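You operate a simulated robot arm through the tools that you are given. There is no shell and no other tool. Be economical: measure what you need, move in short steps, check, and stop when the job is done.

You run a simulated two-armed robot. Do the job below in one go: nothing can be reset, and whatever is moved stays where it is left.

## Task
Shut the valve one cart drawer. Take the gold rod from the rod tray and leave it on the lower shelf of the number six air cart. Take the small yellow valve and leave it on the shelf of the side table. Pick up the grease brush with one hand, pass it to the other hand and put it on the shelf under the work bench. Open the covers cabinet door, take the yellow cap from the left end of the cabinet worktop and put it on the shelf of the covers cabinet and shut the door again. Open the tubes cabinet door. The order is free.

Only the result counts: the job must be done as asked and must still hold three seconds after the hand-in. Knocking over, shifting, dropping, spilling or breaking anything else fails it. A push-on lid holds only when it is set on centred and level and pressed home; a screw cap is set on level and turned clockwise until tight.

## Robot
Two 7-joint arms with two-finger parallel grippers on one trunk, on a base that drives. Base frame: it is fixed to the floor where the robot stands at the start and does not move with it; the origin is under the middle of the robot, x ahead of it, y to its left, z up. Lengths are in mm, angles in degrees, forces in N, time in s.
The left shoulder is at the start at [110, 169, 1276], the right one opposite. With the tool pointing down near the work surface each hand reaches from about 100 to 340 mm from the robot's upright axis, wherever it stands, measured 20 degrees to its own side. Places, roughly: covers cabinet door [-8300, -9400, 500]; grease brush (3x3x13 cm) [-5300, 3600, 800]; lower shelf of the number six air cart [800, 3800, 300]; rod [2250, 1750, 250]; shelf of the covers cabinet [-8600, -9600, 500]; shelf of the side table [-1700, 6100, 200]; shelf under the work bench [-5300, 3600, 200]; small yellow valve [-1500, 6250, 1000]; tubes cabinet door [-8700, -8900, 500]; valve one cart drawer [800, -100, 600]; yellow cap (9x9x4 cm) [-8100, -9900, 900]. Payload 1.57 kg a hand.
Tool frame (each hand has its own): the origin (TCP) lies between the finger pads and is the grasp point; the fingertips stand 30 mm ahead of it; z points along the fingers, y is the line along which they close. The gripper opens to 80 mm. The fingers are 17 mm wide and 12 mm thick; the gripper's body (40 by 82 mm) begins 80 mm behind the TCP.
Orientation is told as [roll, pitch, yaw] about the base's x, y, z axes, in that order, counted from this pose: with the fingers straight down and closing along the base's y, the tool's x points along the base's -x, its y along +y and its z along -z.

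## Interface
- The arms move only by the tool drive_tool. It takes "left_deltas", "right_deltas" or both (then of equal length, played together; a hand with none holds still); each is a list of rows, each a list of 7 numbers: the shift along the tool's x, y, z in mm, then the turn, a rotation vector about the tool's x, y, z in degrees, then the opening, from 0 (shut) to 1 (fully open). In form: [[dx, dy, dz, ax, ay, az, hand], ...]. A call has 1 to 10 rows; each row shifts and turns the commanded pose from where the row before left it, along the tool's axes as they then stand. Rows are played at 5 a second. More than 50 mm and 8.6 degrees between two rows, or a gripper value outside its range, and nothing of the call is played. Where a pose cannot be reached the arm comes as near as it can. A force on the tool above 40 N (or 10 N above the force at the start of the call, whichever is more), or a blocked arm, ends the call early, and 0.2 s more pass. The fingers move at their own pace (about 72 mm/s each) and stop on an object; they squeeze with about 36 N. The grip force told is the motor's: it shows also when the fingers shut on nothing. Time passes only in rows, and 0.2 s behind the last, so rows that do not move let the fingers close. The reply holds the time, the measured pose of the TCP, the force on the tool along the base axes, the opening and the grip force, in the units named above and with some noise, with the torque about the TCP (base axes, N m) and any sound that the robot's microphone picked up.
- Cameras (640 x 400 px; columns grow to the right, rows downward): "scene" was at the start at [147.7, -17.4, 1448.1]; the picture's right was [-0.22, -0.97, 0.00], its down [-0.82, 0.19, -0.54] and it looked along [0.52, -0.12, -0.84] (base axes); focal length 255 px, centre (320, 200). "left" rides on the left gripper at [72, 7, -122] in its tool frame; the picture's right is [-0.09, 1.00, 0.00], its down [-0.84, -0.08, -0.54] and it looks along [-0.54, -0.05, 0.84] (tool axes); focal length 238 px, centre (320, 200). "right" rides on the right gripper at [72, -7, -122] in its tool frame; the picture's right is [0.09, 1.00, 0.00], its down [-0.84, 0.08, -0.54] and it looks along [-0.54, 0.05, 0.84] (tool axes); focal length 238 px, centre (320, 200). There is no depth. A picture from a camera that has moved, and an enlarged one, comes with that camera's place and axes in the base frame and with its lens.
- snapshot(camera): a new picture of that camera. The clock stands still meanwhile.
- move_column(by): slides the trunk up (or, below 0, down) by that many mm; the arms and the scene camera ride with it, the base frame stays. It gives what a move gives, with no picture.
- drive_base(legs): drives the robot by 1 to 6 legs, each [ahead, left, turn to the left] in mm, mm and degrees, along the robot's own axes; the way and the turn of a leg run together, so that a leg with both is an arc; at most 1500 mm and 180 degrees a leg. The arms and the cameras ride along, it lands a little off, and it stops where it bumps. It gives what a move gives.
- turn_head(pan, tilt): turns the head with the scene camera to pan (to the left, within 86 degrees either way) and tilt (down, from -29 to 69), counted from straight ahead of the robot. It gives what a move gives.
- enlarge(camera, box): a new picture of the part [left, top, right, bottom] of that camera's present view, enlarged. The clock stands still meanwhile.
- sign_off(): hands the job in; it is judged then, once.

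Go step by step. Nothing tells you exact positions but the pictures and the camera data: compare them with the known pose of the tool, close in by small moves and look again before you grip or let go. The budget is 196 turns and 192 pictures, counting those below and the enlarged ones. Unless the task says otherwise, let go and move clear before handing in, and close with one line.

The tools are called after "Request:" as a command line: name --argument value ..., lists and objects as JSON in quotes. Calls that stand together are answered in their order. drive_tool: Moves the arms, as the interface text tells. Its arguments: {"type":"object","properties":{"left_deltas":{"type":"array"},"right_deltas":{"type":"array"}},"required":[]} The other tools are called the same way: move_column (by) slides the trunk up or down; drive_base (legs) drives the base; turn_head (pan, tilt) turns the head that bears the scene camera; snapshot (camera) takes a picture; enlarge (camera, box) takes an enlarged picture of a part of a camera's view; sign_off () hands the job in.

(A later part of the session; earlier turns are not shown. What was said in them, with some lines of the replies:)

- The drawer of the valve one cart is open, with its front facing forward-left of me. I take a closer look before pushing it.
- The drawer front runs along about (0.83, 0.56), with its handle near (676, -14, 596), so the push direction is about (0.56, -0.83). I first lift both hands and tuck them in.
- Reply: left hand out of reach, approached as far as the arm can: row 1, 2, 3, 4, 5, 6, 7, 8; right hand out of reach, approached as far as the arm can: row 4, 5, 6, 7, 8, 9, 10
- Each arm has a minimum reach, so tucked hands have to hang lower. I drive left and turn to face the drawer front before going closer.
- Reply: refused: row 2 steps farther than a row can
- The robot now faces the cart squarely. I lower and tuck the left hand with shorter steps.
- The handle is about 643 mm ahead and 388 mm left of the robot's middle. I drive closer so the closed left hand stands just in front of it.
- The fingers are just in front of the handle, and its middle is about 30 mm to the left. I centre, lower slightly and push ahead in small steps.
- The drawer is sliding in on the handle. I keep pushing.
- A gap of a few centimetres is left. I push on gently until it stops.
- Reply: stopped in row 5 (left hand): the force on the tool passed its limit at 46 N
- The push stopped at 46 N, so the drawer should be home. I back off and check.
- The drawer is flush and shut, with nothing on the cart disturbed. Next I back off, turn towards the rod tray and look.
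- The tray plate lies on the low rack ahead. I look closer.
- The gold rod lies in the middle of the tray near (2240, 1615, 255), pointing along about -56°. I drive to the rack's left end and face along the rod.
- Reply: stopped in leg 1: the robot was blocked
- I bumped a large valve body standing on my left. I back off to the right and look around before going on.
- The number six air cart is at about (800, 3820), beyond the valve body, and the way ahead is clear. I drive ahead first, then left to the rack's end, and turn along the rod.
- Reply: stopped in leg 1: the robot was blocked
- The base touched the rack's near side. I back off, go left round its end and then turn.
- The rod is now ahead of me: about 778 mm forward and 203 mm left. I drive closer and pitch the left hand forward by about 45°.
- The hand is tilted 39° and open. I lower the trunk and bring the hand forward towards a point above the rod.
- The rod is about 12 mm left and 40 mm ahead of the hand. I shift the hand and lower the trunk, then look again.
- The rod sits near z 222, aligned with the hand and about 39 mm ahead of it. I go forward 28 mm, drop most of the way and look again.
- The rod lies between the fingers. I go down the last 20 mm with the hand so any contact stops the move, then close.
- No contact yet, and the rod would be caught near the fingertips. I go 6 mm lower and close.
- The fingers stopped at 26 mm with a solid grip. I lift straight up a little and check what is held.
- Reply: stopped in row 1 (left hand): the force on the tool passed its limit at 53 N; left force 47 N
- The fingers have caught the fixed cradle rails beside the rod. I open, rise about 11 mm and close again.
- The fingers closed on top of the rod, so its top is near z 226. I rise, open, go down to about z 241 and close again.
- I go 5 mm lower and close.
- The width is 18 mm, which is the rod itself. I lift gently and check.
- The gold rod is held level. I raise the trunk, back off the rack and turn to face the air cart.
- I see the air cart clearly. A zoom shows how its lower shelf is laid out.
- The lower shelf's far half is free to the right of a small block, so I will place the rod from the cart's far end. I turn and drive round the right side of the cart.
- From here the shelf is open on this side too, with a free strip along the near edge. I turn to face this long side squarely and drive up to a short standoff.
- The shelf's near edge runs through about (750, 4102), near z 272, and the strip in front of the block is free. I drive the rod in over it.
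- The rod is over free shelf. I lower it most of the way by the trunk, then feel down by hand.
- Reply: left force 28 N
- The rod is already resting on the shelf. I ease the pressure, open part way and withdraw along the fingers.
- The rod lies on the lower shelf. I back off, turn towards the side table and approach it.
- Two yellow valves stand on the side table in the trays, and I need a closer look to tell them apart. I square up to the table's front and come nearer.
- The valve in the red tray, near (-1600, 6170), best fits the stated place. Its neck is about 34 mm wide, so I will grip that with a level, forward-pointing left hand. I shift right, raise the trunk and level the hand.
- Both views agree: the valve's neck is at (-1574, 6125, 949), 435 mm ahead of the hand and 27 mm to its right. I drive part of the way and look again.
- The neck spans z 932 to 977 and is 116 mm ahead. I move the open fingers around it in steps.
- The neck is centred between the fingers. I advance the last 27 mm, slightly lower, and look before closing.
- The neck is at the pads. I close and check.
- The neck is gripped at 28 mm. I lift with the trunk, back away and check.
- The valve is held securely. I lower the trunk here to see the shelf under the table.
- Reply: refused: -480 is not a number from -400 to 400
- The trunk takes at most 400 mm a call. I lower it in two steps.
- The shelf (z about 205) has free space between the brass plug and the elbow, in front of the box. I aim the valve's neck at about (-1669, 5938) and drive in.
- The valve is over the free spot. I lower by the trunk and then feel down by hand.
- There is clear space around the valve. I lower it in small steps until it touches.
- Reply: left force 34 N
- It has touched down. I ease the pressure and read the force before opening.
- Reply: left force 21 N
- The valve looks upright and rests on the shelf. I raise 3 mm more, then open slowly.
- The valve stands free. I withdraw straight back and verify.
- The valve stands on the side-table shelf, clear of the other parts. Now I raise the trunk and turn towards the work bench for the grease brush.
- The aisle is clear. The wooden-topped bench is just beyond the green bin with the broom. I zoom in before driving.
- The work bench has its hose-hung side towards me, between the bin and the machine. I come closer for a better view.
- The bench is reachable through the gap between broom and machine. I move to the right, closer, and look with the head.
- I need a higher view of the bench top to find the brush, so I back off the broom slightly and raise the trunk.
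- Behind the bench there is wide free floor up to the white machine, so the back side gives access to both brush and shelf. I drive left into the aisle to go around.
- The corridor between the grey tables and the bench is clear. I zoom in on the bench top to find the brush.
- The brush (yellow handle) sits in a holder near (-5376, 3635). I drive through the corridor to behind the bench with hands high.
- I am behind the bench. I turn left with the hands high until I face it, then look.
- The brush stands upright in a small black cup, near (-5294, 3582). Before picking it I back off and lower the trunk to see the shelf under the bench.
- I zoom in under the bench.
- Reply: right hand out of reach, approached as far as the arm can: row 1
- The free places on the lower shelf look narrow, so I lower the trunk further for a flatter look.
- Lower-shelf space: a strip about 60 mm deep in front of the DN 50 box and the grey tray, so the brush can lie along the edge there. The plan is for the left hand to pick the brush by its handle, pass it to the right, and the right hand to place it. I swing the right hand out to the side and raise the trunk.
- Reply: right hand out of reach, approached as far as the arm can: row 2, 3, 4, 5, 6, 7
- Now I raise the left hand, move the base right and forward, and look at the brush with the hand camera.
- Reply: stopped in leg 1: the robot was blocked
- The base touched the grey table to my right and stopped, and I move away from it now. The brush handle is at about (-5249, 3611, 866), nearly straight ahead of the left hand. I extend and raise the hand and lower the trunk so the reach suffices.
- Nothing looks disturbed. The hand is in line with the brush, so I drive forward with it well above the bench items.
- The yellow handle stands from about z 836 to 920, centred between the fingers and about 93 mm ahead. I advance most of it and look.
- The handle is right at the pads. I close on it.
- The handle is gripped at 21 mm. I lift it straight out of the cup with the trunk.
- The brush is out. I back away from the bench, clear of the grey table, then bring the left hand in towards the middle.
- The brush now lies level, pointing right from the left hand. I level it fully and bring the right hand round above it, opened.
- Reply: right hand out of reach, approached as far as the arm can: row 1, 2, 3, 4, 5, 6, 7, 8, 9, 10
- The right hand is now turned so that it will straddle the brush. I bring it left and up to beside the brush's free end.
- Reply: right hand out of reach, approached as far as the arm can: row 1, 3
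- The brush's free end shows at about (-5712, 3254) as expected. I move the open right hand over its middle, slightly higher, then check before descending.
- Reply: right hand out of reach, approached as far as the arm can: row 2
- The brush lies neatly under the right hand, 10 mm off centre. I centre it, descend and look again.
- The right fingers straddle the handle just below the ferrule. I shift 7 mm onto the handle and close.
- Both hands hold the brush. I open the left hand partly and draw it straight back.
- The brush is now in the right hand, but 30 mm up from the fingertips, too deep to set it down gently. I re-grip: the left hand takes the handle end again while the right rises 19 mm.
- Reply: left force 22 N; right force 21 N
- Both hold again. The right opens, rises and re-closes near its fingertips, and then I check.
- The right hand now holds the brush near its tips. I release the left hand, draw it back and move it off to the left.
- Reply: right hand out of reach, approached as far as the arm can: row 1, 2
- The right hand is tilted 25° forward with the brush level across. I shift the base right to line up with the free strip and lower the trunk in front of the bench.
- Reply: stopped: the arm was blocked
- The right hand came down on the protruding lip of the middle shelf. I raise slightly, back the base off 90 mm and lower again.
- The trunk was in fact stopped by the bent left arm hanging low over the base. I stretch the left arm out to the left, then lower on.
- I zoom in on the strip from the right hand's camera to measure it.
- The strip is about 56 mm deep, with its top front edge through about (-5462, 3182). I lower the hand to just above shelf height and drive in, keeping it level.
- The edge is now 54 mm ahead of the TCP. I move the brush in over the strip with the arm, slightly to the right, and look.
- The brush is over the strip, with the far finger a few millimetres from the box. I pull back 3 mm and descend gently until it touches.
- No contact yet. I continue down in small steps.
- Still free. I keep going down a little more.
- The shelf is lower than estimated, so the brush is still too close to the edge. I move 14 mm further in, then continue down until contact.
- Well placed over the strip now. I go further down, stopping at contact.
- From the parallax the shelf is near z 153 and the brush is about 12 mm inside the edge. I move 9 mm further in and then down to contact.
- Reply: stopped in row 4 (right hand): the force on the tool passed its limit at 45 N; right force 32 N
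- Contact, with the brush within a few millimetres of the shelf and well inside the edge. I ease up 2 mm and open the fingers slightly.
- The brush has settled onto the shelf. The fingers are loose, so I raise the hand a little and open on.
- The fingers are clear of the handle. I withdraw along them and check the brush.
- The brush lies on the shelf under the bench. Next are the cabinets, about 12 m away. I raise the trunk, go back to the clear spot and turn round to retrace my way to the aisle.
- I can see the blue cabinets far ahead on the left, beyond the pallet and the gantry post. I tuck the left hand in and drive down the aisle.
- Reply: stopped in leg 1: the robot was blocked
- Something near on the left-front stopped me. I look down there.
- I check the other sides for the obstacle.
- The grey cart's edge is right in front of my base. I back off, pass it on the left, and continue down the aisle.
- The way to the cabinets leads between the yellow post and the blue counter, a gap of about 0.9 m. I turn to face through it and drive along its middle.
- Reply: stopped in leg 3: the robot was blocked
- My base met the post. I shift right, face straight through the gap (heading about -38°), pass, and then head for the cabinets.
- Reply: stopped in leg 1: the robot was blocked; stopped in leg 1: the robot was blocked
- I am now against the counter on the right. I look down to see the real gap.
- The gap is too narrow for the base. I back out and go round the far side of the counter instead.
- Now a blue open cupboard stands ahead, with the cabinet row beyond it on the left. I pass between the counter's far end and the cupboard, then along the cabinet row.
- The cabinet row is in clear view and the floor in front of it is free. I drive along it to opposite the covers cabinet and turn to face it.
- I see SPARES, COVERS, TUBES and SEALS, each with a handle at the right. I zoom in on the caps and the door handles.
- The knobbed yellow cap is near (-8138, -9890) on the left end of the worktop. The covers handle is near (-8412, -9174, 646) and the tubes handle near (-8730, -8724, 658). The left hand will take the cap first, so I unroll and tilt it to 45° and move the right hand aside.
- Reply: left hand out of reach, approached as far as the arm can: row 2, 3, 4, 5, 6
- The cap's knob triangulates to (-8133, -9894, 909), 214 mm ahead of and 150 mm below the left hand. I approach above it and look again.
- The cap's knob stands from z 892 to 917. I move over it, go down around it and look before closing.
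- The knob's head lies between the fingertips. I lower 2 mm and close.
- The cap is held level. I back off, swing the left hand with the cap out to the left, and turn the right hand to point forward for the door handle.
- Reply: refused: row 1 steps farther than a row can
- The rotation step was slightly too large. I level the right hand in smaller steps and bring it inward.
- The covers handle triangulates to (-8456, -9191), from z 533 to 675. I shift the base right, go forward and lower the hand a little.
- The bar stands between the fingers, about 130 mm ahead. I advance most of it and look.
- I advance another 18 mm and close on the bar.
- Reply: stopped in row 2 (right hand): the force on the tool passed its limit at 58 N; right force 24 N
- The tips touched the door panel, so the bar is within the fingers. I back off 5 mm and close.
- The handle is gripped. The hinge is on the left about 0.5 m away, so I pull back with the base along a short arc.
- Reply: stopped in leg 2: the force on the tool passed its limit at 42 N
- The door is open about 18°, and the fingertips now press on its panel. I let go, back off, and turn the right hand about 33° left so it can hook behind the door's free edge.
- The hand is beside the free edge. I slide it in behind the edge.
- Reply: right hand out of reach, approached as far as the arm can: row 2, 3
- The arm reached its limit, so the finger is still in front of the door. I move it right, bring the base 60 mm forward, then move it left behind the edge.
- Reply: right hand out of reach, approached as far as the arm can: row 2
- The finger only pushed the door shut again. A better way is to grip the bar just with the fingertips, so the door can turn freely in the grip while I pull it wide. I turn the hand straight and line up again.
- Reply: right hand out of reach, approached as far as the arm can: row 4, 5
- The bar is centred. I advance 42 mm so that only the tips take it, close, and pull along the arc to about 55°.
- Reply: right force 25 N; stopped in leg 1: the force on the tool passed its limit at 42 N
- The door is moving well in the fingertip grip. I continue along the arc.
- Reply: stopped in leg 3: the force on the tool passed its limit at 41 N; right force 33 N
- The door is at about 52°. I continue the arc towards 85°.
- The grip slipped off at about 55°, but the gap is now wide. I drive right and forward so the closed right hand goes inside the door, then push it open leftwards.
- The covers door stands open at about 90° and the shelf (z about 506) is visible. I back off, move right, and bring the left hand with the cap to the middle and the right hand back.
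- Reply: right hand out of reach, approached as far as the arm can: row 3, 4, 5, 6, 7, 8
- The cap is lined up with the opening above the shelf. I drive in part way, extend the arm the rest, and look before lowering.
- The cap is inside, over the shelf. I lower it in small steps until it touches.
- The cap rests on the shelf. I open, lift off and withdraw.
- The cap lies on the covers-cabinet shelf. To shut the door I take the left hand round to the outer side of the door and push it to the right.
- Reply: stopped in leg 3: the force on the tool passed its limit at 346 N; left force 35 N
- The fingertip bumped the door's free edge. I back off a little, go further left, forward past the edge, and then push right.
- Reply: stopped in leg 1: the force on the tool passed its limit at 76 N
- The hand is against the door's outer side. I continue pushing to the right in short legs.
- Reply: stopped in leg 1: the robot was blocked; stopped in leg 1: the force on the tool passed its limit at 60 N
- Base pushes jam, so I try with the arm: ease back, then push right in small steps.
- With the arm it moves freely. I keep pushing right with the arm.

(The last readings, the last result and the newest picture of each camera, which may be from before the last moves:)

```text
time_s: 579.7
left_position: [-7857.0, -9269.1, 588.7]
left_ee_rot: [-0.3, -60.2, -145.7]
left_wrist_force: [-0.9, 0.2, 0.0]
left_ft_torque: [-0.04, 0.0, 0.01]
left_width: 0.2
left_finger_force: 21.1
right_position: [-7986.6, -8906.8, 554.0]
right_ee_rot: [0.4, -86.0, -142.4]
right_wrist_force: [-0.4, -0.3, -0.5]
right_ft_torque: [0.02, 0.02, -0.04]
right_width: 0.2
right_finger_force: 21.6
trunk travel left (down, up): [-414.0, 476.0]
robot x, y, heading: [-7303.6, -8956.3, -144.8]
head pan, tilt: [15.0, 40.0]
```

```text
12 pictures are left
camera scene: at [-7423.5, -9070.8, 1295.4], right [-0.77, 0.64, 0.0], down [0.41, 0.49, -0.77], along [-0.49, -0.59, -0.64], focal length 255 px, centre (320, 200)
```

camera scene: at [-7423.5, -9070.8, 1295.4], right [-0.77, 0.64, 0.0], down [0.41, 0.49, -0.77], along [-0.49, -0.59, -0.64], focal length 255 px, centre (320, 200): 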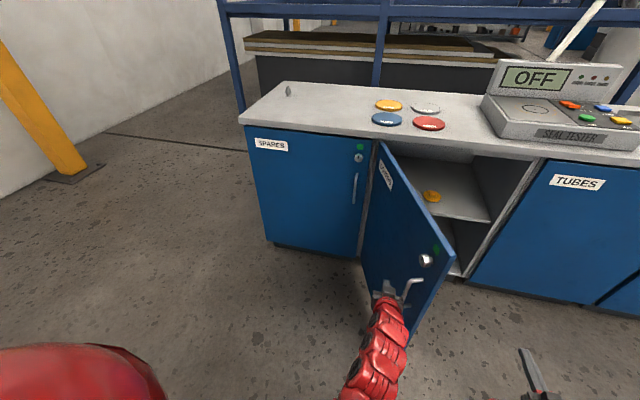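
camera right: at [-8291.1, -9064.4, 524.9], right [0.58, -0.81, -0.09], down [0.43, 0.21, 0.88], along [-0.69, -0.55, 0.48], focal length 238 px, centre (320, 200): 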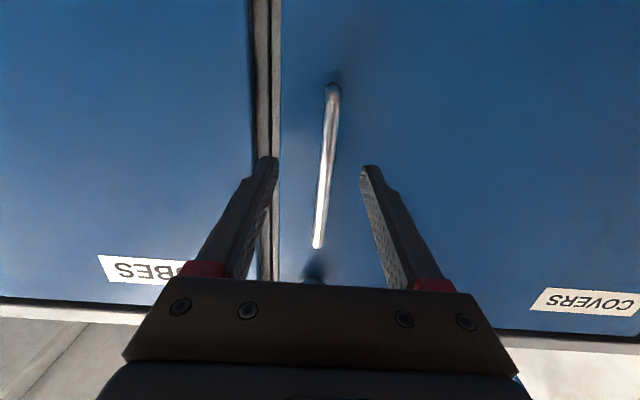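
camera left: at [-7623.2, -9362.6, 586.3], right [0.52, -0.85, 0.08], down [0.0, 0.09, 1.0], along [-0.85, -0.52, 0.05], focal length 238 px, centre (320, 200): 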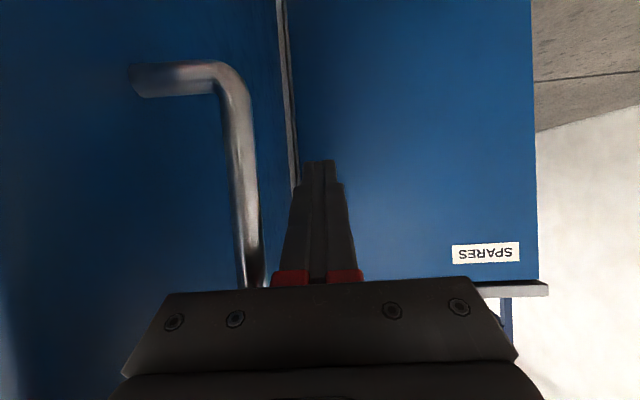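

The door is now about 60° open and turning. I push on forward and right with the base.

Request:
drive_base --legs '[[50, -50, 0], [60, -45, 0], [70, -40, 0], [75, -30, 0], [80, -20, 0]]'

Request:
snapshot --camera "scene"

```text
time_s: 580.7
left_position: [-7902.0, -9258.8, 588.0]
left_ee_rot: [-0.9, -60.2, -145.6]
left_wrist_force: [0.1, -0.8, 0.2]
left_ft_torque: [-0.01, 0.0, -0.03]
left_width: 0.2
left_finger_force: 21.3
right_position: [-8030.1, -8901.3, 554.3]
right_ee_rot: [-0.2, -86.0, -141.7]
right_wrist_force: [-0.5, -0.2, 0.6]
right_ft_torque: [-0.01, -0.02, 0.0]
right_width: 0.0
right_finger_force: 21.4
trunk travel left (down, up): [-414.0, 476.0]
robot x, y, heading: [-7346.8, -8949.2, -144.7]
head pan, tilt: [15.0, 40.0]
stopped in leg 1: the force on the tool passed its limit at 83 N (the readings are from after the stop); the commanded pose is now the measured one
```

```text
11 pictures are left
camera scene: at [-7467.1, -9063.4, 1295.3], right [-0.77, 0.64, 0.0], down [0.41, 0.49, -0.77], along [-0.49, -0.59, -0.64], focal length 255 px, centre (320, 200)
```

scene: 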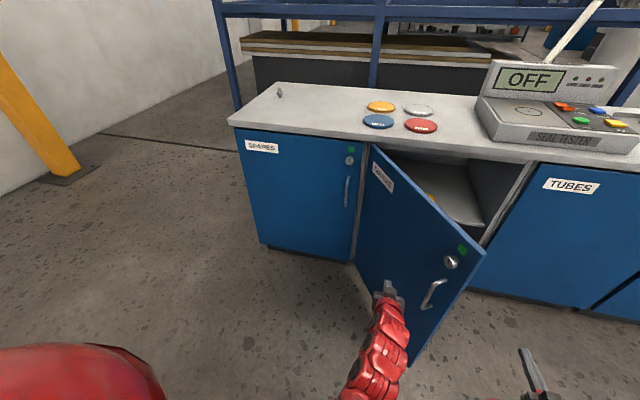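

The door keeps closing. I push on with the arm, then repeat with the base.

Request:
drive_tool --left_deltas '[[-10, -12, 17.4, 0, 0, 0, 0], [-10, -12, 17.4, 0, 0, 0, 0], [-10, -12, 17.4, 0, 0, 0, 0], [-10, -12, 17.4, 0, 0, 0, 0], [-10, -12, 17.4, 0, 0, 0, 0], [-10, -12, 17.4, 0, 0, 0, 0], [-10, -12, 17.4, 0, 0, 0, 0], [0, 0, 0, 0, 0, 0, 0]]'

Request:
drive_base --legs '[[25, -12, 0], [25, -12, 0], [25, -12, 0], [25, -10, 0], [25, -8, 0], [25, -6, 0]]'

Request:
drive_base --legs '[[25, -8, 0], [25, -8, 0], [25, -6, 0], [25, -5, 0], [25, -5, 0], [25, -5, 0]]'

```text
time_s: 582.5
left_position: [-8062.5, -9265.3, 589.3]
left_ee_rot: [-1.0, -60.2, -145.6]
left_wrist_force: [-0.6, -0.4, -0.2]
left_ft_torque: [-0.03, 0.03, 0.03]
left_width: 0.1
left_finger_force: 21.0
right_position: [-8029.0, -8901.5, 554.7]
right_ee_rot: [0.3, -86.0, -142.3]
right_wrist_force: [-0.1, -0.2, -0.1]
right_ft_torque: [0.01, 0.0, 0.03]
right_width: 0.0
right_finger_force: 21.5
trunk travel left (down, up): [-414.0, 476.0]
robot x, y, heading: [-7346.5, -8951.2, -145.0]
head pan, tilt: [15.0, 40.0]
```

```text
time_s: 585.4
left_position: [-8221.2, -9302.4, 587.9]
left_ee_rot: [-0.8, -60.1, -145.7]
left_wrist_force: [-1.0, -0.1, -0.3]
left_ft_torque: [-0.02, -0.03, -0.02]
left_width: 0.0
left_finger_force: 21.3
right_position: [-8188.0, -8937.5, 554.2]
right_ee_rot: [0.8, -85.9, -142.7]
right_wrist_force: [0.4, 0.2, -0.8]
right_ft_torque: [-0.02, 0.0, 0.01]
right_width: 0.0
right_finger_force: 21.4
trunk travel left (down, up): [-414.0, 476.0]
robot x, y, heading: [-7505.3, -8986.9, -144.6]
head pan, tilt: [15.0, 40.0]
```

```text
time_s: 587.9
left_position: [-8330.1, -9337.1, 590.9]
left_ee_rot: [-1.1, -60.2, -145.6]
left_wrist_force: [20.9, 8.6, 9.8]
left_ft_torque: [-0.08, 0.11, 0.19]
left_width: 0.1
left_finger_force: 21.5
right_position: [-8295.6, -8977.7, 556.6]
right_ee_rot: [-1.0, -86.2, -140.8]
right_wrist_force: [-0.5, 0.3, 0.1]
right_ft_torque: [0.0, -0.03, 0.03]
right_width: 0.1
right_finger_force: 20.8
trunk travel left (down, up): [-414.0, 476.0]
robot x, y, heading: [-7613.8, -9028.3, -144.9]
head pan, tilt: [15.0, 40.0]
stopped in leg 5: the force on the tool passed its limit at 164 N (the readings are from after the stop); the commanded pose is now the measured one
```

The push ended on a hard stop, so the covers door should be shut. I back off and check, and also see the tubes door.

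Request:
drive_base --legs '[[-250, 0, 0]]'

Request:
snapshot --camera "scene"

```text
time_s: 589.7
left_position: [-8127.8, -9196.2, 589.8]
left_ee_rot: [-0.8, -60.1, -145.6]
left_wrist_force: [0.2, 0.5, -0.5]
left_ft_torque: [-0.02, 0.0, 0.03]
left_width: 0.0
left_finger_force: 21.5
right_position: [-8095.1, -8837.5, 555.0]
right_ee_rot: [0.1, -86.1, -142.0]
right_wrist_force: [0.3, 0.1, -0.5]
right_ft_torque: [0.01, -0.02, -0.01]
right_width: 0.0
right_finger_force: 21.6
trunk travel left (down, up): [-414.0, 476.0]
robot x, y, heading: [-7411.9, -8888.2, -144.7]
head pan, tilt: [15.0, 40.0]
```

```text
10 pictures are left
camera scene: at [-7531.7, -8999.1, 1295.5], right [-0.77, 0.64, 0.0], down [0.41, 0.49, -0.77], along [-0.49, -0.59, -0.64], focal length 255 px, centre (320, 200)
```

scene: 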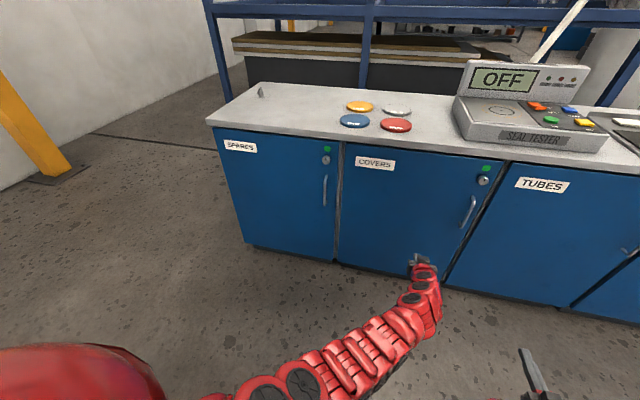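

The covers door is flush and shut. Now for the tubes door: I move the left arm out to the left, raise the right hand, and drive to line up with the tubes handle.

Request:
drive_tool --left_deltas '[[0, 45, -10, 0, 0, 0, 0], [0, 45, -10, 0, 0, 0, 0], [0, 45, -10, 0, 0, 0, 0], [0, 45, -10, 0, 0, 0, 0], [0, 45, -10, 0, 0, 0, 0], [0, 45, -10, 0, 0, 0, 0], [0, 45, -10, 0, 0, 0, 0], [0, 45, -10, 0, 0, 0, 0], [0, 45, 0, 0, 0, 0, 0], [0, 45, 0, 0, 0, 0, 0]]' --right_deltas '[[-9, 0, 0, 0, 0, 0, 0.8], [-9, 0, 0, 0, 0, 0, 0.8], [-9, 0, 0, 0, 0, 0, 0.8], [-9, 0, 0, 0, 0, 0, 0.8], [-9, 0, 0, 0, 0, 0, 0.8], [0, 0, 0, 0, 0, 0, 0.8], [0, 0, 0, 0, 0, 0, 0.8], [0, 0, 0, 0, 0, 0, 0.8], [0, 0, 0, 0, 0, 0, 0.8], [0, 0, 0, 0, 0, 0, 0.8]]'

Request:
drive_base --legs '[[0, -471, 0], [310, 0, 0]]'

Request:
snapshot --camera "right"

```text
time_s: 591.9
left_position: [-7821.5, -9534.1, 624.7]
left_ee_rot: [-0.8, -60.0, -145.7]
left_wrist_force: [-0.3, -0.3, -0.3]
left_ft_torque: [0.01, 0.02, 0.01]
left_width: 0.0
left_finger_force: 21.5
right_position: [-8107.9, -8833.6, 572.8]
right_ee_rot: [-0.1, -86.1, -141.8]
right_wrist_force: [0.0, -0.2, 0.8]
right_ft_torque: [-0.02, -0.01, -0.01]
right_width: 63.9
right_finger_force: 0.0
right hand out of reach, approached as far as the arm can: row 1, 2, 3, 4, 5
trunk travel left (down, up): [-414.0, 476.0]
robot x, y, heading: [-7412.3, -8884.8, -144.7]
head pan, tilt: [15.0, 40.0]
```

```text
time_s: 596.4
left_position: [-8337.3, -9326.0, 624.0]
left_ee_rot: [-0.8, -59.7, -145.8]
left_wrist_force: [0.1, 0.8, -0.6]
left_ft_torque: [0.04, 0.0, 0.01]
left_width: 0.0
left_finger_force: 21.5
right_position: [-8624.7, -8625.7, 574.0]
right_ee_rot: [0.3, -86.0, -142.1]
right_wrist_force: [0.2, 0.7, -0.3]
right_ft_torque: [0.0, -0.01, 0.0]
right_width: 64.0
right_finger_force: 0.0
trunk travel left (down, up): [-414.0, 476.0]
robot x, y, heading: [-7926.3, -8675.8, -145.0]
head pan, tilt: [15.0, 40.0]
stopped in leg 2: the force on the tool passed its limit at 132 N (the readings are from after the stop); the commanded pose is now the measured one
```

```text
9 pictures are left
camera right: at [-8529.7, -8542.6, 508.7], right [0.62, -0.78, -0.09], down [0.43, 0.24, 0.87], along [-0.66, -0.58, 0.48], focal length 238 px, centre (320, 200)
```

right: 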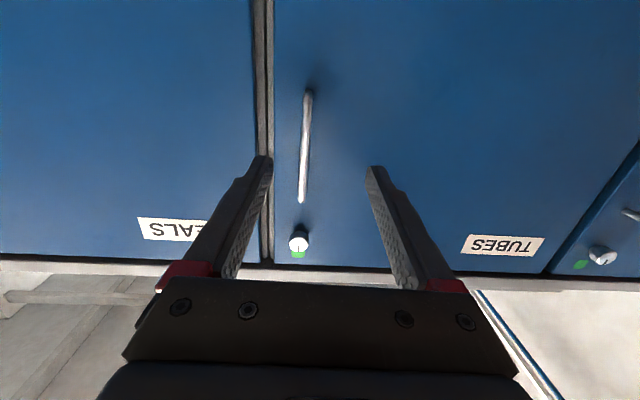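

The left hand touched the covers door, which is still shut, so I pull it back. The tubes bar is 178 mm ahead of the right hand. I advance the right arm and close with the fingertips.

Request:
drive_tool --left_deltas '[[20, 0, -38, 0, 0, 0, 0], [20, 0, -38, 0, 0, 0, 0], [20, 5, -38, 0, 0, 0, 0], [20, 5, -38, 0, 0, 0, 0], [0, 30, 0, 0, 0, 0, 0], [0, 30, 0, 0, 0, 0, 0], [0, 0, 0, 0, 0, 0, 0], [0, 0, 0, 0, 0, 0, 0], [0, 0, 0, 0, 0, 0, 0], [0, 0, 0, 0, 0, 0, 0]]' --right_deltas '[[-3, -1.5, 39, 0, 0, 0, 0.8], [-3, -1.5, 39, 0, 0, 0, 0.8], [-3, -1.5, 39, 0, 0, 0, 0.8], [-3, -1, 39, 0, 0, 0, 0.8], [0, 0, 0, 0, 0, 0, 0.6], [0, 0, 0, 0, 0, 0, 0.4], [0, 0, 0, 0, 0, 0, 0.2], [0, 0, 0, 0, 0, 0, 0], [0, 0, 0, 0, 0, 0, 0], [0, 0, 0, 0, 0, 0, 0]]'

```text
time_s: 598.5
left_position: [-8157.8, -9289.3, 629.8]
left_ee_rot: [-1.2, -59.5, -145.8]
left_wrist_force: [0.1, -0.8, 0.2]
left_ft_torque: [0.0, 0.01, 0.02]
left_width: 0.0
left_finger_force: 20.9
right_position: [-8753.7, -8708.6, 573.6]
right_ee_rot: [-0.9, -85.9, -142.1]
right_wrist_force: [-6.7, 1.8, -1.1]
right_ft_torque: [0.21, -0.4, -0.26]
right_width: 11.6
right_finger_force: 29.0
trunk travel left (down, up): [-414.0, 476.0]
robot x, y, heading: [-7931.6, -8675.6, -144.8]
head pan, tilt: [15.0, 40.0]
stopped in row 10 (right hand): the force on the tool passed its limit at 42 N (the readings are from after the stop); the commanded pose is now the measured one
```

The tubes bar is gripped. I pull along the same arc as before.

Request:
drive_base --legs '[[-50, 3, 0], [-50, 8, 0], [-49, 13, 0], [-47, 18, 0], [-45, 22, 0]]'

Request:
drive_base --legs '[[-47, 18, 0], [-45, 22, 0], [-43, 26, 0], [-40, 30, 0]]'

Request:
drive_base --legs '[[-40, 28, 0], [-38, 32, 0], [-35, 36, 0]]'

Request:
snapshot --camera "scene"

```text
time_s: 601.0
left_position: [-7997.6, -9217.1, 630.1]
left_ee_rot: [-1.2, -59.6, -145.7]
left_wrist_force: [-1.1, 0.7, 0.3]
left_ft_torque: [0.03, -0.01, -0.01]
left_width: 0.1
left_finger_force: 21.8
right_position: [-8591.5, -8644.7, 573.3]
right_ee_rot: [0.4, -86.1, -142.5]
right_wrist_force: [0.7, -0.2, 0.5]
right_ft_torque: [0.38, -0.46, 0.15]
right_width: 12.0
right_finger_force: 28.5
trunk travel left (down, up): [-414.0, 476.0]
robot x, y, heading: [-7769.1, -8607.5, -145.2]
head pan, tilt: [15.0, 40.0]
stopped in leg 4: the force on the tool passed its limit at 43 N (the readings are from after the stop); the commanded pose is now the measured one
```

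```text
time_s: 602.6
left_position: [-7896.8, -9198.3, 630.2]
left_ee_rot: [-1.4, -59.6, -145.6]
left_wrist_force: [0.1, -0.2, 1.0]
left_ft_torque: [0.0, 0.0, 0.02]
left_width: 0.0
left_finger_force: 21.4
right_position: [-8489.7, -8633.6, 573.4]
right_ee_rot: [2.2, -86.1, -143.4]
right_wrist_force: [0.3, -0.1, 3.9]
right_ft_torque: [0.27, -0.2, 0.06]
right_width: 11.5
right_finger_force: 29.0
trunk travel left (down, up): [-414.0, 476.0]
robot x, y, heading: [-7666.6, -8587.5, -144.7]
head pan, tilt: [15.0, 40.0]
stopped in leg 2: the force on the tool passed its limit at 42 N (the readings are from after the stop); the commanded pose is now the measured one
```

```text
time_s: 604.5
left_position: [-7748.6, -9211.9, 627.9]
left_ee_rot: [-1.4, -59.5, -145.4]
left_wrist_force: [0.3, 0.6, -0.5]
left_ft_torque: [0.0, 0.02, 0.0]
left_width: 0.0
left_finger_force: 21.5
right_position: [-8342.3, -8652.2, 572.8]
right_ee_rot: [1.3, -86.0, -142.2]
right_wrist_force: [-9.5, -34.8, 1.7]
right_ft_torque: [0.06, -0.11, 0.47]
right_width: 11.9
right_finger_force: 29.4
trunk travel left (down, up): [-414.0, 476.0]
robot x, y, heading: [-7522.8, -8599.5, -144.4]
head pan, tilt: [15.0, 40.0]
```

```text
8 pictures are left
camera scene: at [-7641.8, -8717.2, 1295.1], right [-0.77, 0.64, 0.0], down [0.41, 0.5, -0.76], along [-0.49, -0.59, -0.64], focal length 255 px, centre (320, 200)
```

scene: 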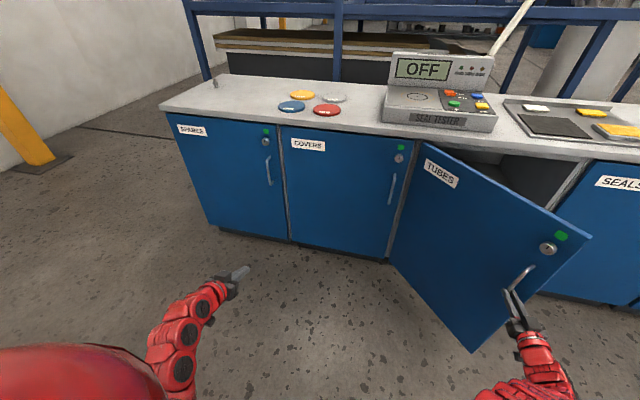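

The tubes door is at about 53°. I let go, back the hand off, go round its free edge and push it open from inside.

Request:
drive_tool --right_deltas '[[0, 0, 0, 0, 0, 0, 0.4], [0, 0, 0, 0, 0, 0, 0.6], [0, 0, -40, 0, 0, 0, 0.6], [0, 0, -40, 0, 0, 0, 0.3], [0, 0, -40, 0, 0, 0, 0], [0, 0, 0, 0, 0, 0, 0]]'

Request:
drive_base --legs '[[0, -150, 0], [225, 0, 0], [0, 260, 0], [0, 130, 0]]'

Request:
snapshot --camera "scene"

```text
time_s: 606.0
left_position: [-7748.3, -9210.8, 629.8]
left_ee_rot: [-1.2, -59.6, -145.4]
left_wrist_force: [-0.2, -0.4, -0.2]
left_ft_torque: [0.0, -0.06, -0.01]
left_width: 0.1
left_finger_force: 21.2
right_position: [-8247.0, -8575.8, 581.5]
right_ee_rot: [3.0, -86.1, -143.7]
right_wrist_force: [-0.1, 0.0, -0.5]
right_ft_torque: [0.01, 0.04, 0.04]
right_width: 0.0
right_finger_force: 21.5
trunk travel left (down, up): [-414.0, 476.0]
robot x, y, heading: [-7521.8, -8603.9, -144.8]
head pan, tilt: [15.0, 40.0]
```

```text
time_s: 609.4
left_position: [-7980.2, -9277.0, 629.3]
left_ee_rot: [-1.4, -59.6, -145.4]
left_wrist_force: [-0.3, -0.4, 0.1]
left_ft_torque: [-0.02, -0.03, -0.03]
left_width: 0.2
left_finger_force: 21.5
right_position: [-8479.2, -8628.9, 581.8]
right_ee_rot: [0.9, -86.1, -143.3]
right_wrist_force: [0.0, -0.1, 0.0]
right_ft_torque: [0.03, 0.03, -0.03]
right_width: 0.1
right_finger_force: 21.1
trunk travel left (down, up): [-414.0, 476.0]
robot x, y, heading: [-7754.1, -8664.3, -144.6]
head pan, tilt: [15.0, 40.0]
stopped in leg 3: the force on the tool passed its limit at 63 N (the readings are from after the stop); the commanded pose is now the measured one
```

```text
7 pictures are left
camera scene: at [-7871.9, -8779.3, 1295.5], right [-0.77, 0.64, 0.0], down [0.41, 0.49, -0.77], along [-0.49, -0.59, -0.64], focal length 255 px, centre (320, 200)
```

scene: 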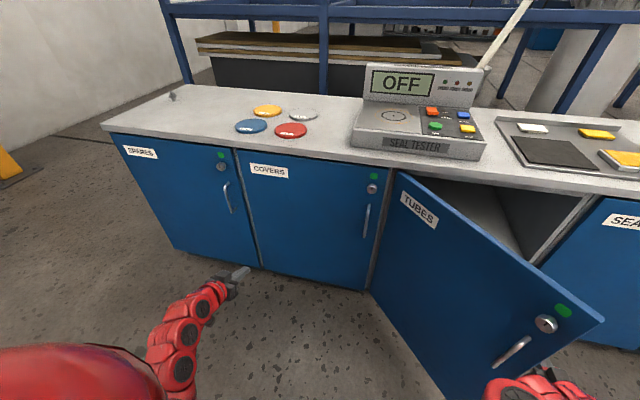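

The hand is just inside the edge and touched it hard. I go slightly deeper and push left in smaller legs.

Request:
drive_base --legs '[[0, -25, 0], [60, 0, 0], [0, 50, 0], [0, 60, 0], [0, 60, 0], [0, 60, 0]]'

Request:
drive_base --legs '[[0, 50, 0], [0, 50, 0], [0, 50, 0]]'

Request:
snapshot --camera "scene"

```text
time_s: 612.4
left_position: [-7957.4, -9413.3, 629.7]
left_ee_rot: [-1.6, -59.7, -145.6]
left_wrist_force: [-0.1, -0.5, 0.6]
left_ft_torque: [0.03, -0.01, 0.02]
left_width: 0.3
left_finger_force: 21.5
right_position: [-8453.9, -8751.1, 582.1]
right_ee_rot: [-6.4, -85.7, -137.7]
right_wrist_force: [0.8, -0.5, 0.2]
right_ft_torque: [-0.01, -0.02, 0.02]
right_width: 0.0
right_finger_force: 21.0
trunk travel left (down, up): [-414.0, 476.0]
robot x, y, heading: [-7725.6, -8804.1, -145.1]
head pan, tilt: [15.0, 40.0]
stopped in leg 5: the robot was blocked; the commanded pose is now the measured one
```

```text
time_s: 613.2
left_position: [-7953.2, -9418.6, 628.8]
left_ee_rot: [-1.8, -59.5, -145.3]
left_wrist_force: [-0.5, -0.3, -0.2]
left_ft_torque: [-0.01, -0.02, -0.02]
left_width: 0.3
left_finger_force: 21.6
right_position: [-8449.5, -8751.5, 582.3]
right_ee_rot: [-9.7, -85.9, -134.9]
right_wrist_force: [-0.2, -0.2, -0.6]
right_ft_torque: [0.03, 0.0, -0.02]
right_width: 0.1
right_finger_force: 21.0
trunk travel left (down, up): [-414.0, 476.0]
robot x, y, heading: [-7720.4, -8810.7, -145.2]
head pan, tilt: [15.0, 40.0]
stopped in leg 1: the robot was blocked; the commanded pose is now the measured one
```

```text
6 pictures are left
camera scene: at [-7841.8, -8923.5, 1295.5], right [-0.76, 0.65, 0.0], down [0.41, 0.49, -0.77], along [-0.5, -0.58, -0.64], focal length 255 px, centre (320, 200)
```

scene: 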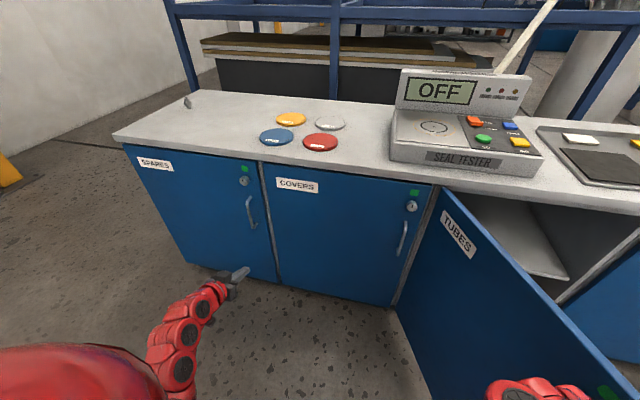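

The door is at about 65°, but the forearm is against its edge. I draw back 80 mm so that the finger bears on it, and push with the arm.

Request:
drive_base --legs '[[0, -20, 0], [-80, 0, 0]]'

Request:
drive_tool --right_deltas '[[0, 25, 0, 0, 0, 0, 0], [0, 25, 0, 0, 0, 0, 0], [0, 25, 0, 0, 0, 0, 0], [0, 25, 0, 0, 0, 0, 0], [0, 25, 0, 0, 0, 0, 0], [0, 25, 0, 0, 0, 0, 0], [0, 25, 0, 0, 0, 0, 0], [0, 25, 0, 0, 0, 0, 0], [0, 25, 0, 0, 0, 0, 0], [0, 25, 0, 0, 0, 0, 0]]'

Request:
snapshot --camera "scene"

```text
time_s: 614.6
left_position: [-7899.9, -9356.9, 629.4]
left_ee_rot: [-1.6, -59.6, -145.6]
left_wrist_force: [0.6, -0.4, 0.3]
left_ft_torque: [0.01, 0.01, 0.01]
left_width: 0.3
left_finger_force: 21.1
right_position: [-8395.0, -8689.3, 582.4]
right_ee_rot: [-8.5, -85.7, -136.1]
right_wrist_force: [-0.2, 0.6, 1.4]
right_ft_torque: [-0.04, -0.01, 0.01]
right_width: 0.0
right_finger_force: 21.3
trunk travel left (down, up): [-414.0, 476.0]
robot x, y, heading: [-7666.5, -8747.0, -145.5]
head pan, tilt: [15.0, 40.0]
```

```text
time_s: 617.0
left_position: [-7928.6, -9340.2, 628.6]
left_ee_rot: [-1.9, -59.3, -147.5]
left_wrist_force: [0.3, -0.3, -1.1]
left_ft_torque: [0.01, -0.02, -0.06]
left_width: 0.2
left_finger_force: 21.5
right_position: [-8395.0, -8752.9, 559.5]
right_ee_rot: [-15.2, -84.2, -133.8]
right_wrist_force: [0.6, -0.4, -0.1]
right_ft_torque: [0.01, 0.02, -0.01]
right_width: 0.0
right_finger_force: 21.5
right hand out of reach, approached as far as the arm can: row 1, 2, 3, 4, 5, 6, 7, 8, 9, 10
trunk travel left (down, up): [-414.0, 476.0]
robot x, y, heading: [-7673.7, -8739.4, -147.5]
head pan, tilt: [15.0, 40.0]
stopped in row 10 (right hand): the arm was blocked; the commanded pose is now the measured one
```

```text
5 pictures are left
camera scene: at [-7798.2, -8851.7, 1296.5], right [-0.74, 0.67, 0.0], down [0.43, 0.48, -0.77], along [-0.52, -0.56, -0.64], focal length 255 px, centre (320, 200)
```

scene: 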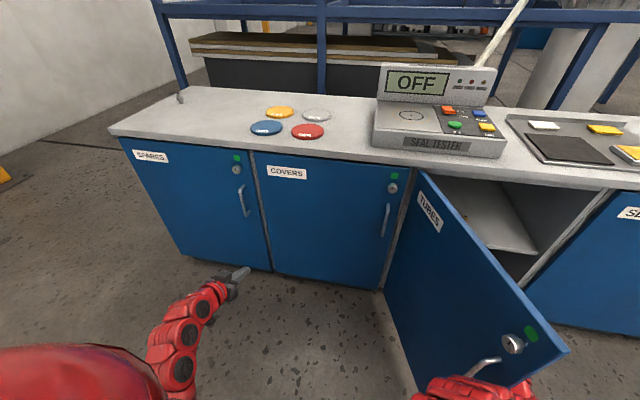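

The bent arm lets the door edge reach my forearm. I back away, stretch the right arm far forward as for the first door, and repeat the push from inside.

Request:
drive_base --legs '[[-450, 0, 2.5]]'

Request:
drive_tool --right_deltas '[[-5, 15, 42, 0, 0, 0, 0], [-5, 15, 42, 0, 0, 0, 0], [-5, 15, 42, 0, 0, 0, 0], [-5, 15, 42, 0, 0, 0, 0], [0, 0, 0, 0, 0, 0, 0]]'

Request:
drive_base --legs '[[0, -170, 0]]'

Request:
snapshot --camera "scene"

```text
time_s: 619.7
left_position: [-7527.2, -9099.7, 628.8]
left_ee_rot: [-1.6, -59.5, -145.0]
left_wrist_force: [0.1, -0.4, -0.3]
left_ft_torque: [-0.04, 0.01, 0.03]
left_width: 0.1
left_finger_force: 22.1
right_position: [-8022.8, -8543.3, 560.9]
right_ee_rot: [-12.5, -84.9, -132.8]
right_wrist_force: [0.2, -0.6, 0.3]
right_ft_torque: [0.02, -0.01, 0.0]
right_width: 0.0
right_finger_force: 21.4
trunk travel left (down, up): [-414.0, 476.0]
robot x, y, heading: [-7306.7, -8491.1, -144.9]
head pan, tilt: [15.0, 40.0]
```

```text
time_s: 620.9
left_position: [-7526.7, -9100.0, 627.2]
left_ee_rot: [-1.5, -59.5, -145.1]
left_wrist_force: [0.0, 0.1, 0.0]
left_ft_torque: [-0.03, -0.02, 0.0]
left_width: 0.0
left_finger_force: 21.3
right_position: [-8124.8, -8689.4, 565.2]
right_ee_rot: [-12.2, -84.8, -133.3]
right_wrist_force: [-0.4, 0.8, 0.1]
right_ft_torque: [0.02, 0.04, -0.03]
right_width: 0.0
right_finger_force: 21.2
trunk travel left (down, up): [-414.0, 476.0]
robot x, y, heading: [-7304.2, -8491.2, -144.8]
head pan, tilt: [15.0, 40.0]
```

```text
time_s: 622.4
left_position: [-7624.7, -8961.9, 628.5]
left_ee_rot: [-1.6, -59.4, -145.0]
left_wrist_force: [0.7, -1.1, 1.1]
left_ft_torque: [-0.01, -0.01, 0.03]
left_width: 0.2
left_finger_force: 21.5
right_position: [-8223.9, -8550.9, 564.8]
right_ee_rot: [-11.9, -84.9, -133.3]
right_wrist_force: [-0.3, 0.6, 0.7]
right_ft_torque: [0.02, 0.07, 0.03]
right_width: 0.0
right_finger_force: 21.1
trunk travel left (down, up): [-414.0, 476.0]
robot x, y, heading: [-7398.4, -8348.4, -144.6]
head pan, tilt: [15.0, 40.0]
```

```text
4 pictures are left
camera scene: at [-7520.8, -8465.2, 1295.4], right [-0.77, 0.64, 0.0], down [0.41, 0.5, -0.77], along [-0.49, -0.59, -0.64], focal length 255 px, centre (320, 200)
```

scene: 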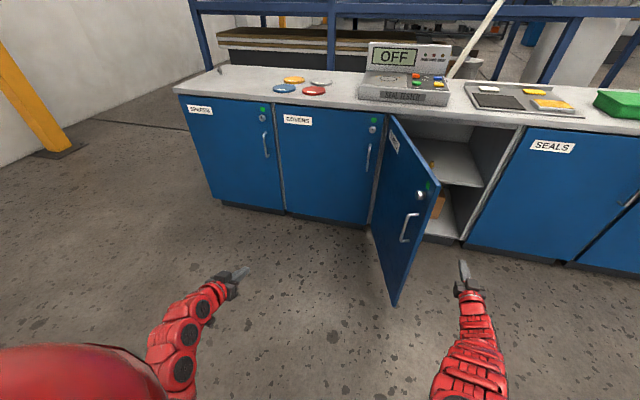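

The door already stands wider, at about 75°, and the hand is on its inner side. I go forward and push left.

Request:
drive_base --legs '[[160, 0, 0], [0, 180, 0], [0, 60, 0], [0, 60, 0]]'

Request:
snapshot --camera "scene"

```text
time_s: 626.0
left_position: [-7580.1, -9297.8, 628.0]
left_ee_rot: [-1.7, -59.3, -144.9]
left_wrist_force: [0.3, 0.8, -0.1]
left_ft_torque: [-0.03, 0.02, 0.01]
left_width: 0.0
left_finger_force: 21.3
right_position: [-8177.7, -8886.9, 565.4]
right_ee_rot: [-12.9, -84.9, -132.1]
right_wrist_force: [1.4, -0.3, -0.2]
right_ft_torque: [0.03, 0.0, -0.02]
right_width: 0.2
right_finger_force: 20.9
trunk travel left (down, up): [-414.0, 476.0]
robot x, y, heading: [-7354.5, -8688.0, -144.8]
head pan, tilt: [15.0, 40.0]
```

```text
3 pictures are left
camera scene: at [-7474.4, -8801.5, 1295.3], right [-0.77, 0.64, 0.0], down [0.41, 0.5, -0.77], along [-0.49, -0.59, -0.64], focal length 255 px, centre (320, 200)
```

scene: 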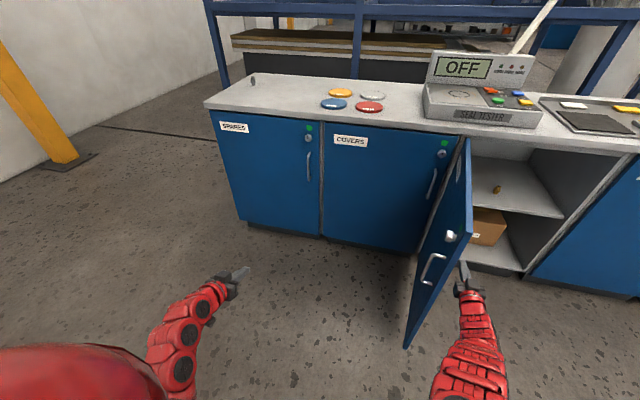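

The tubes door now stands about 90° open and the covers door is shut. I move clear to the right and back.

Request:
drive_base --legs '[[0, -80, 0], [-350, 0, 0]]'

Request:
snapshot --camera "scene"

```text
time_s: 629.0
left_position: [-7344.4, -9031.9, 629.0]
left_ee_rot: [-1.6, -59.5, -145.2]
left_wrist_force: [0.4, -0.5, 0.3]
left_ft_torque: [0.0, -0.01, 0.0]
left_width: 0.0
left_finger_force: 21.2
right_position: [-7940.4, -8619.5, 565.4]
right_ee_rot: [-12.5, -84.9, -132.8]
right_wrist_force: [0.5, 0.0, 0.5]
right_ft_torque: [-0.02, -0.07, -0.01]
right_width: 0.1
right_finger_force: 21.7
trunk travel left (down, up): [-414.0, 476.0]
robot x, y, heading: [-7116.7, -8421.2, -144.7]
head pan, tilt: [15.0, 40.0]
```

```text
2 pictures are left
camera scene: at [-7236.8, -8535.1, 1295.5], right [-0.77, 0.64, 0.0], down [0.41, 0.49, -0.77], along [-0.49, -0.59, -0.64], focal length 255 px, centre (320, 200)
```

scene: 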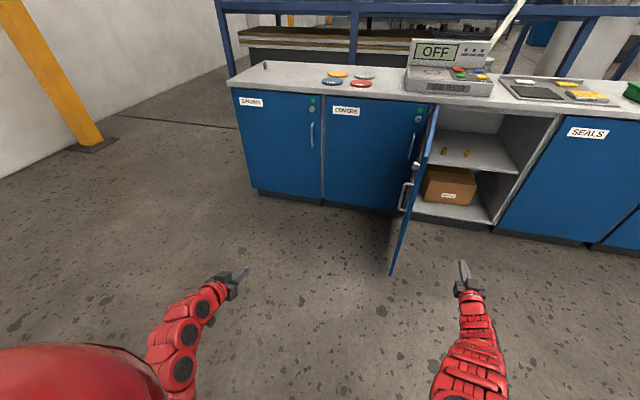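

The tubes door stands wide open and the covers door is shut. Both hands are empty and clear, so I hand the job in.

Request:
sign_off

```text
The job is handed in.
```

I did all six tasks and handed the job in; the result of the judging isn't back yet. The base bumped several fixed objects on the way (including a valve body, the rod rack, a grey table and cart, the gantry post and the blue counter). The left hand also hit the covers door's free edge hard (346 N) and touched the closed door. I saw nothing moved in the pictures afterwards, but I didn't check each spot.
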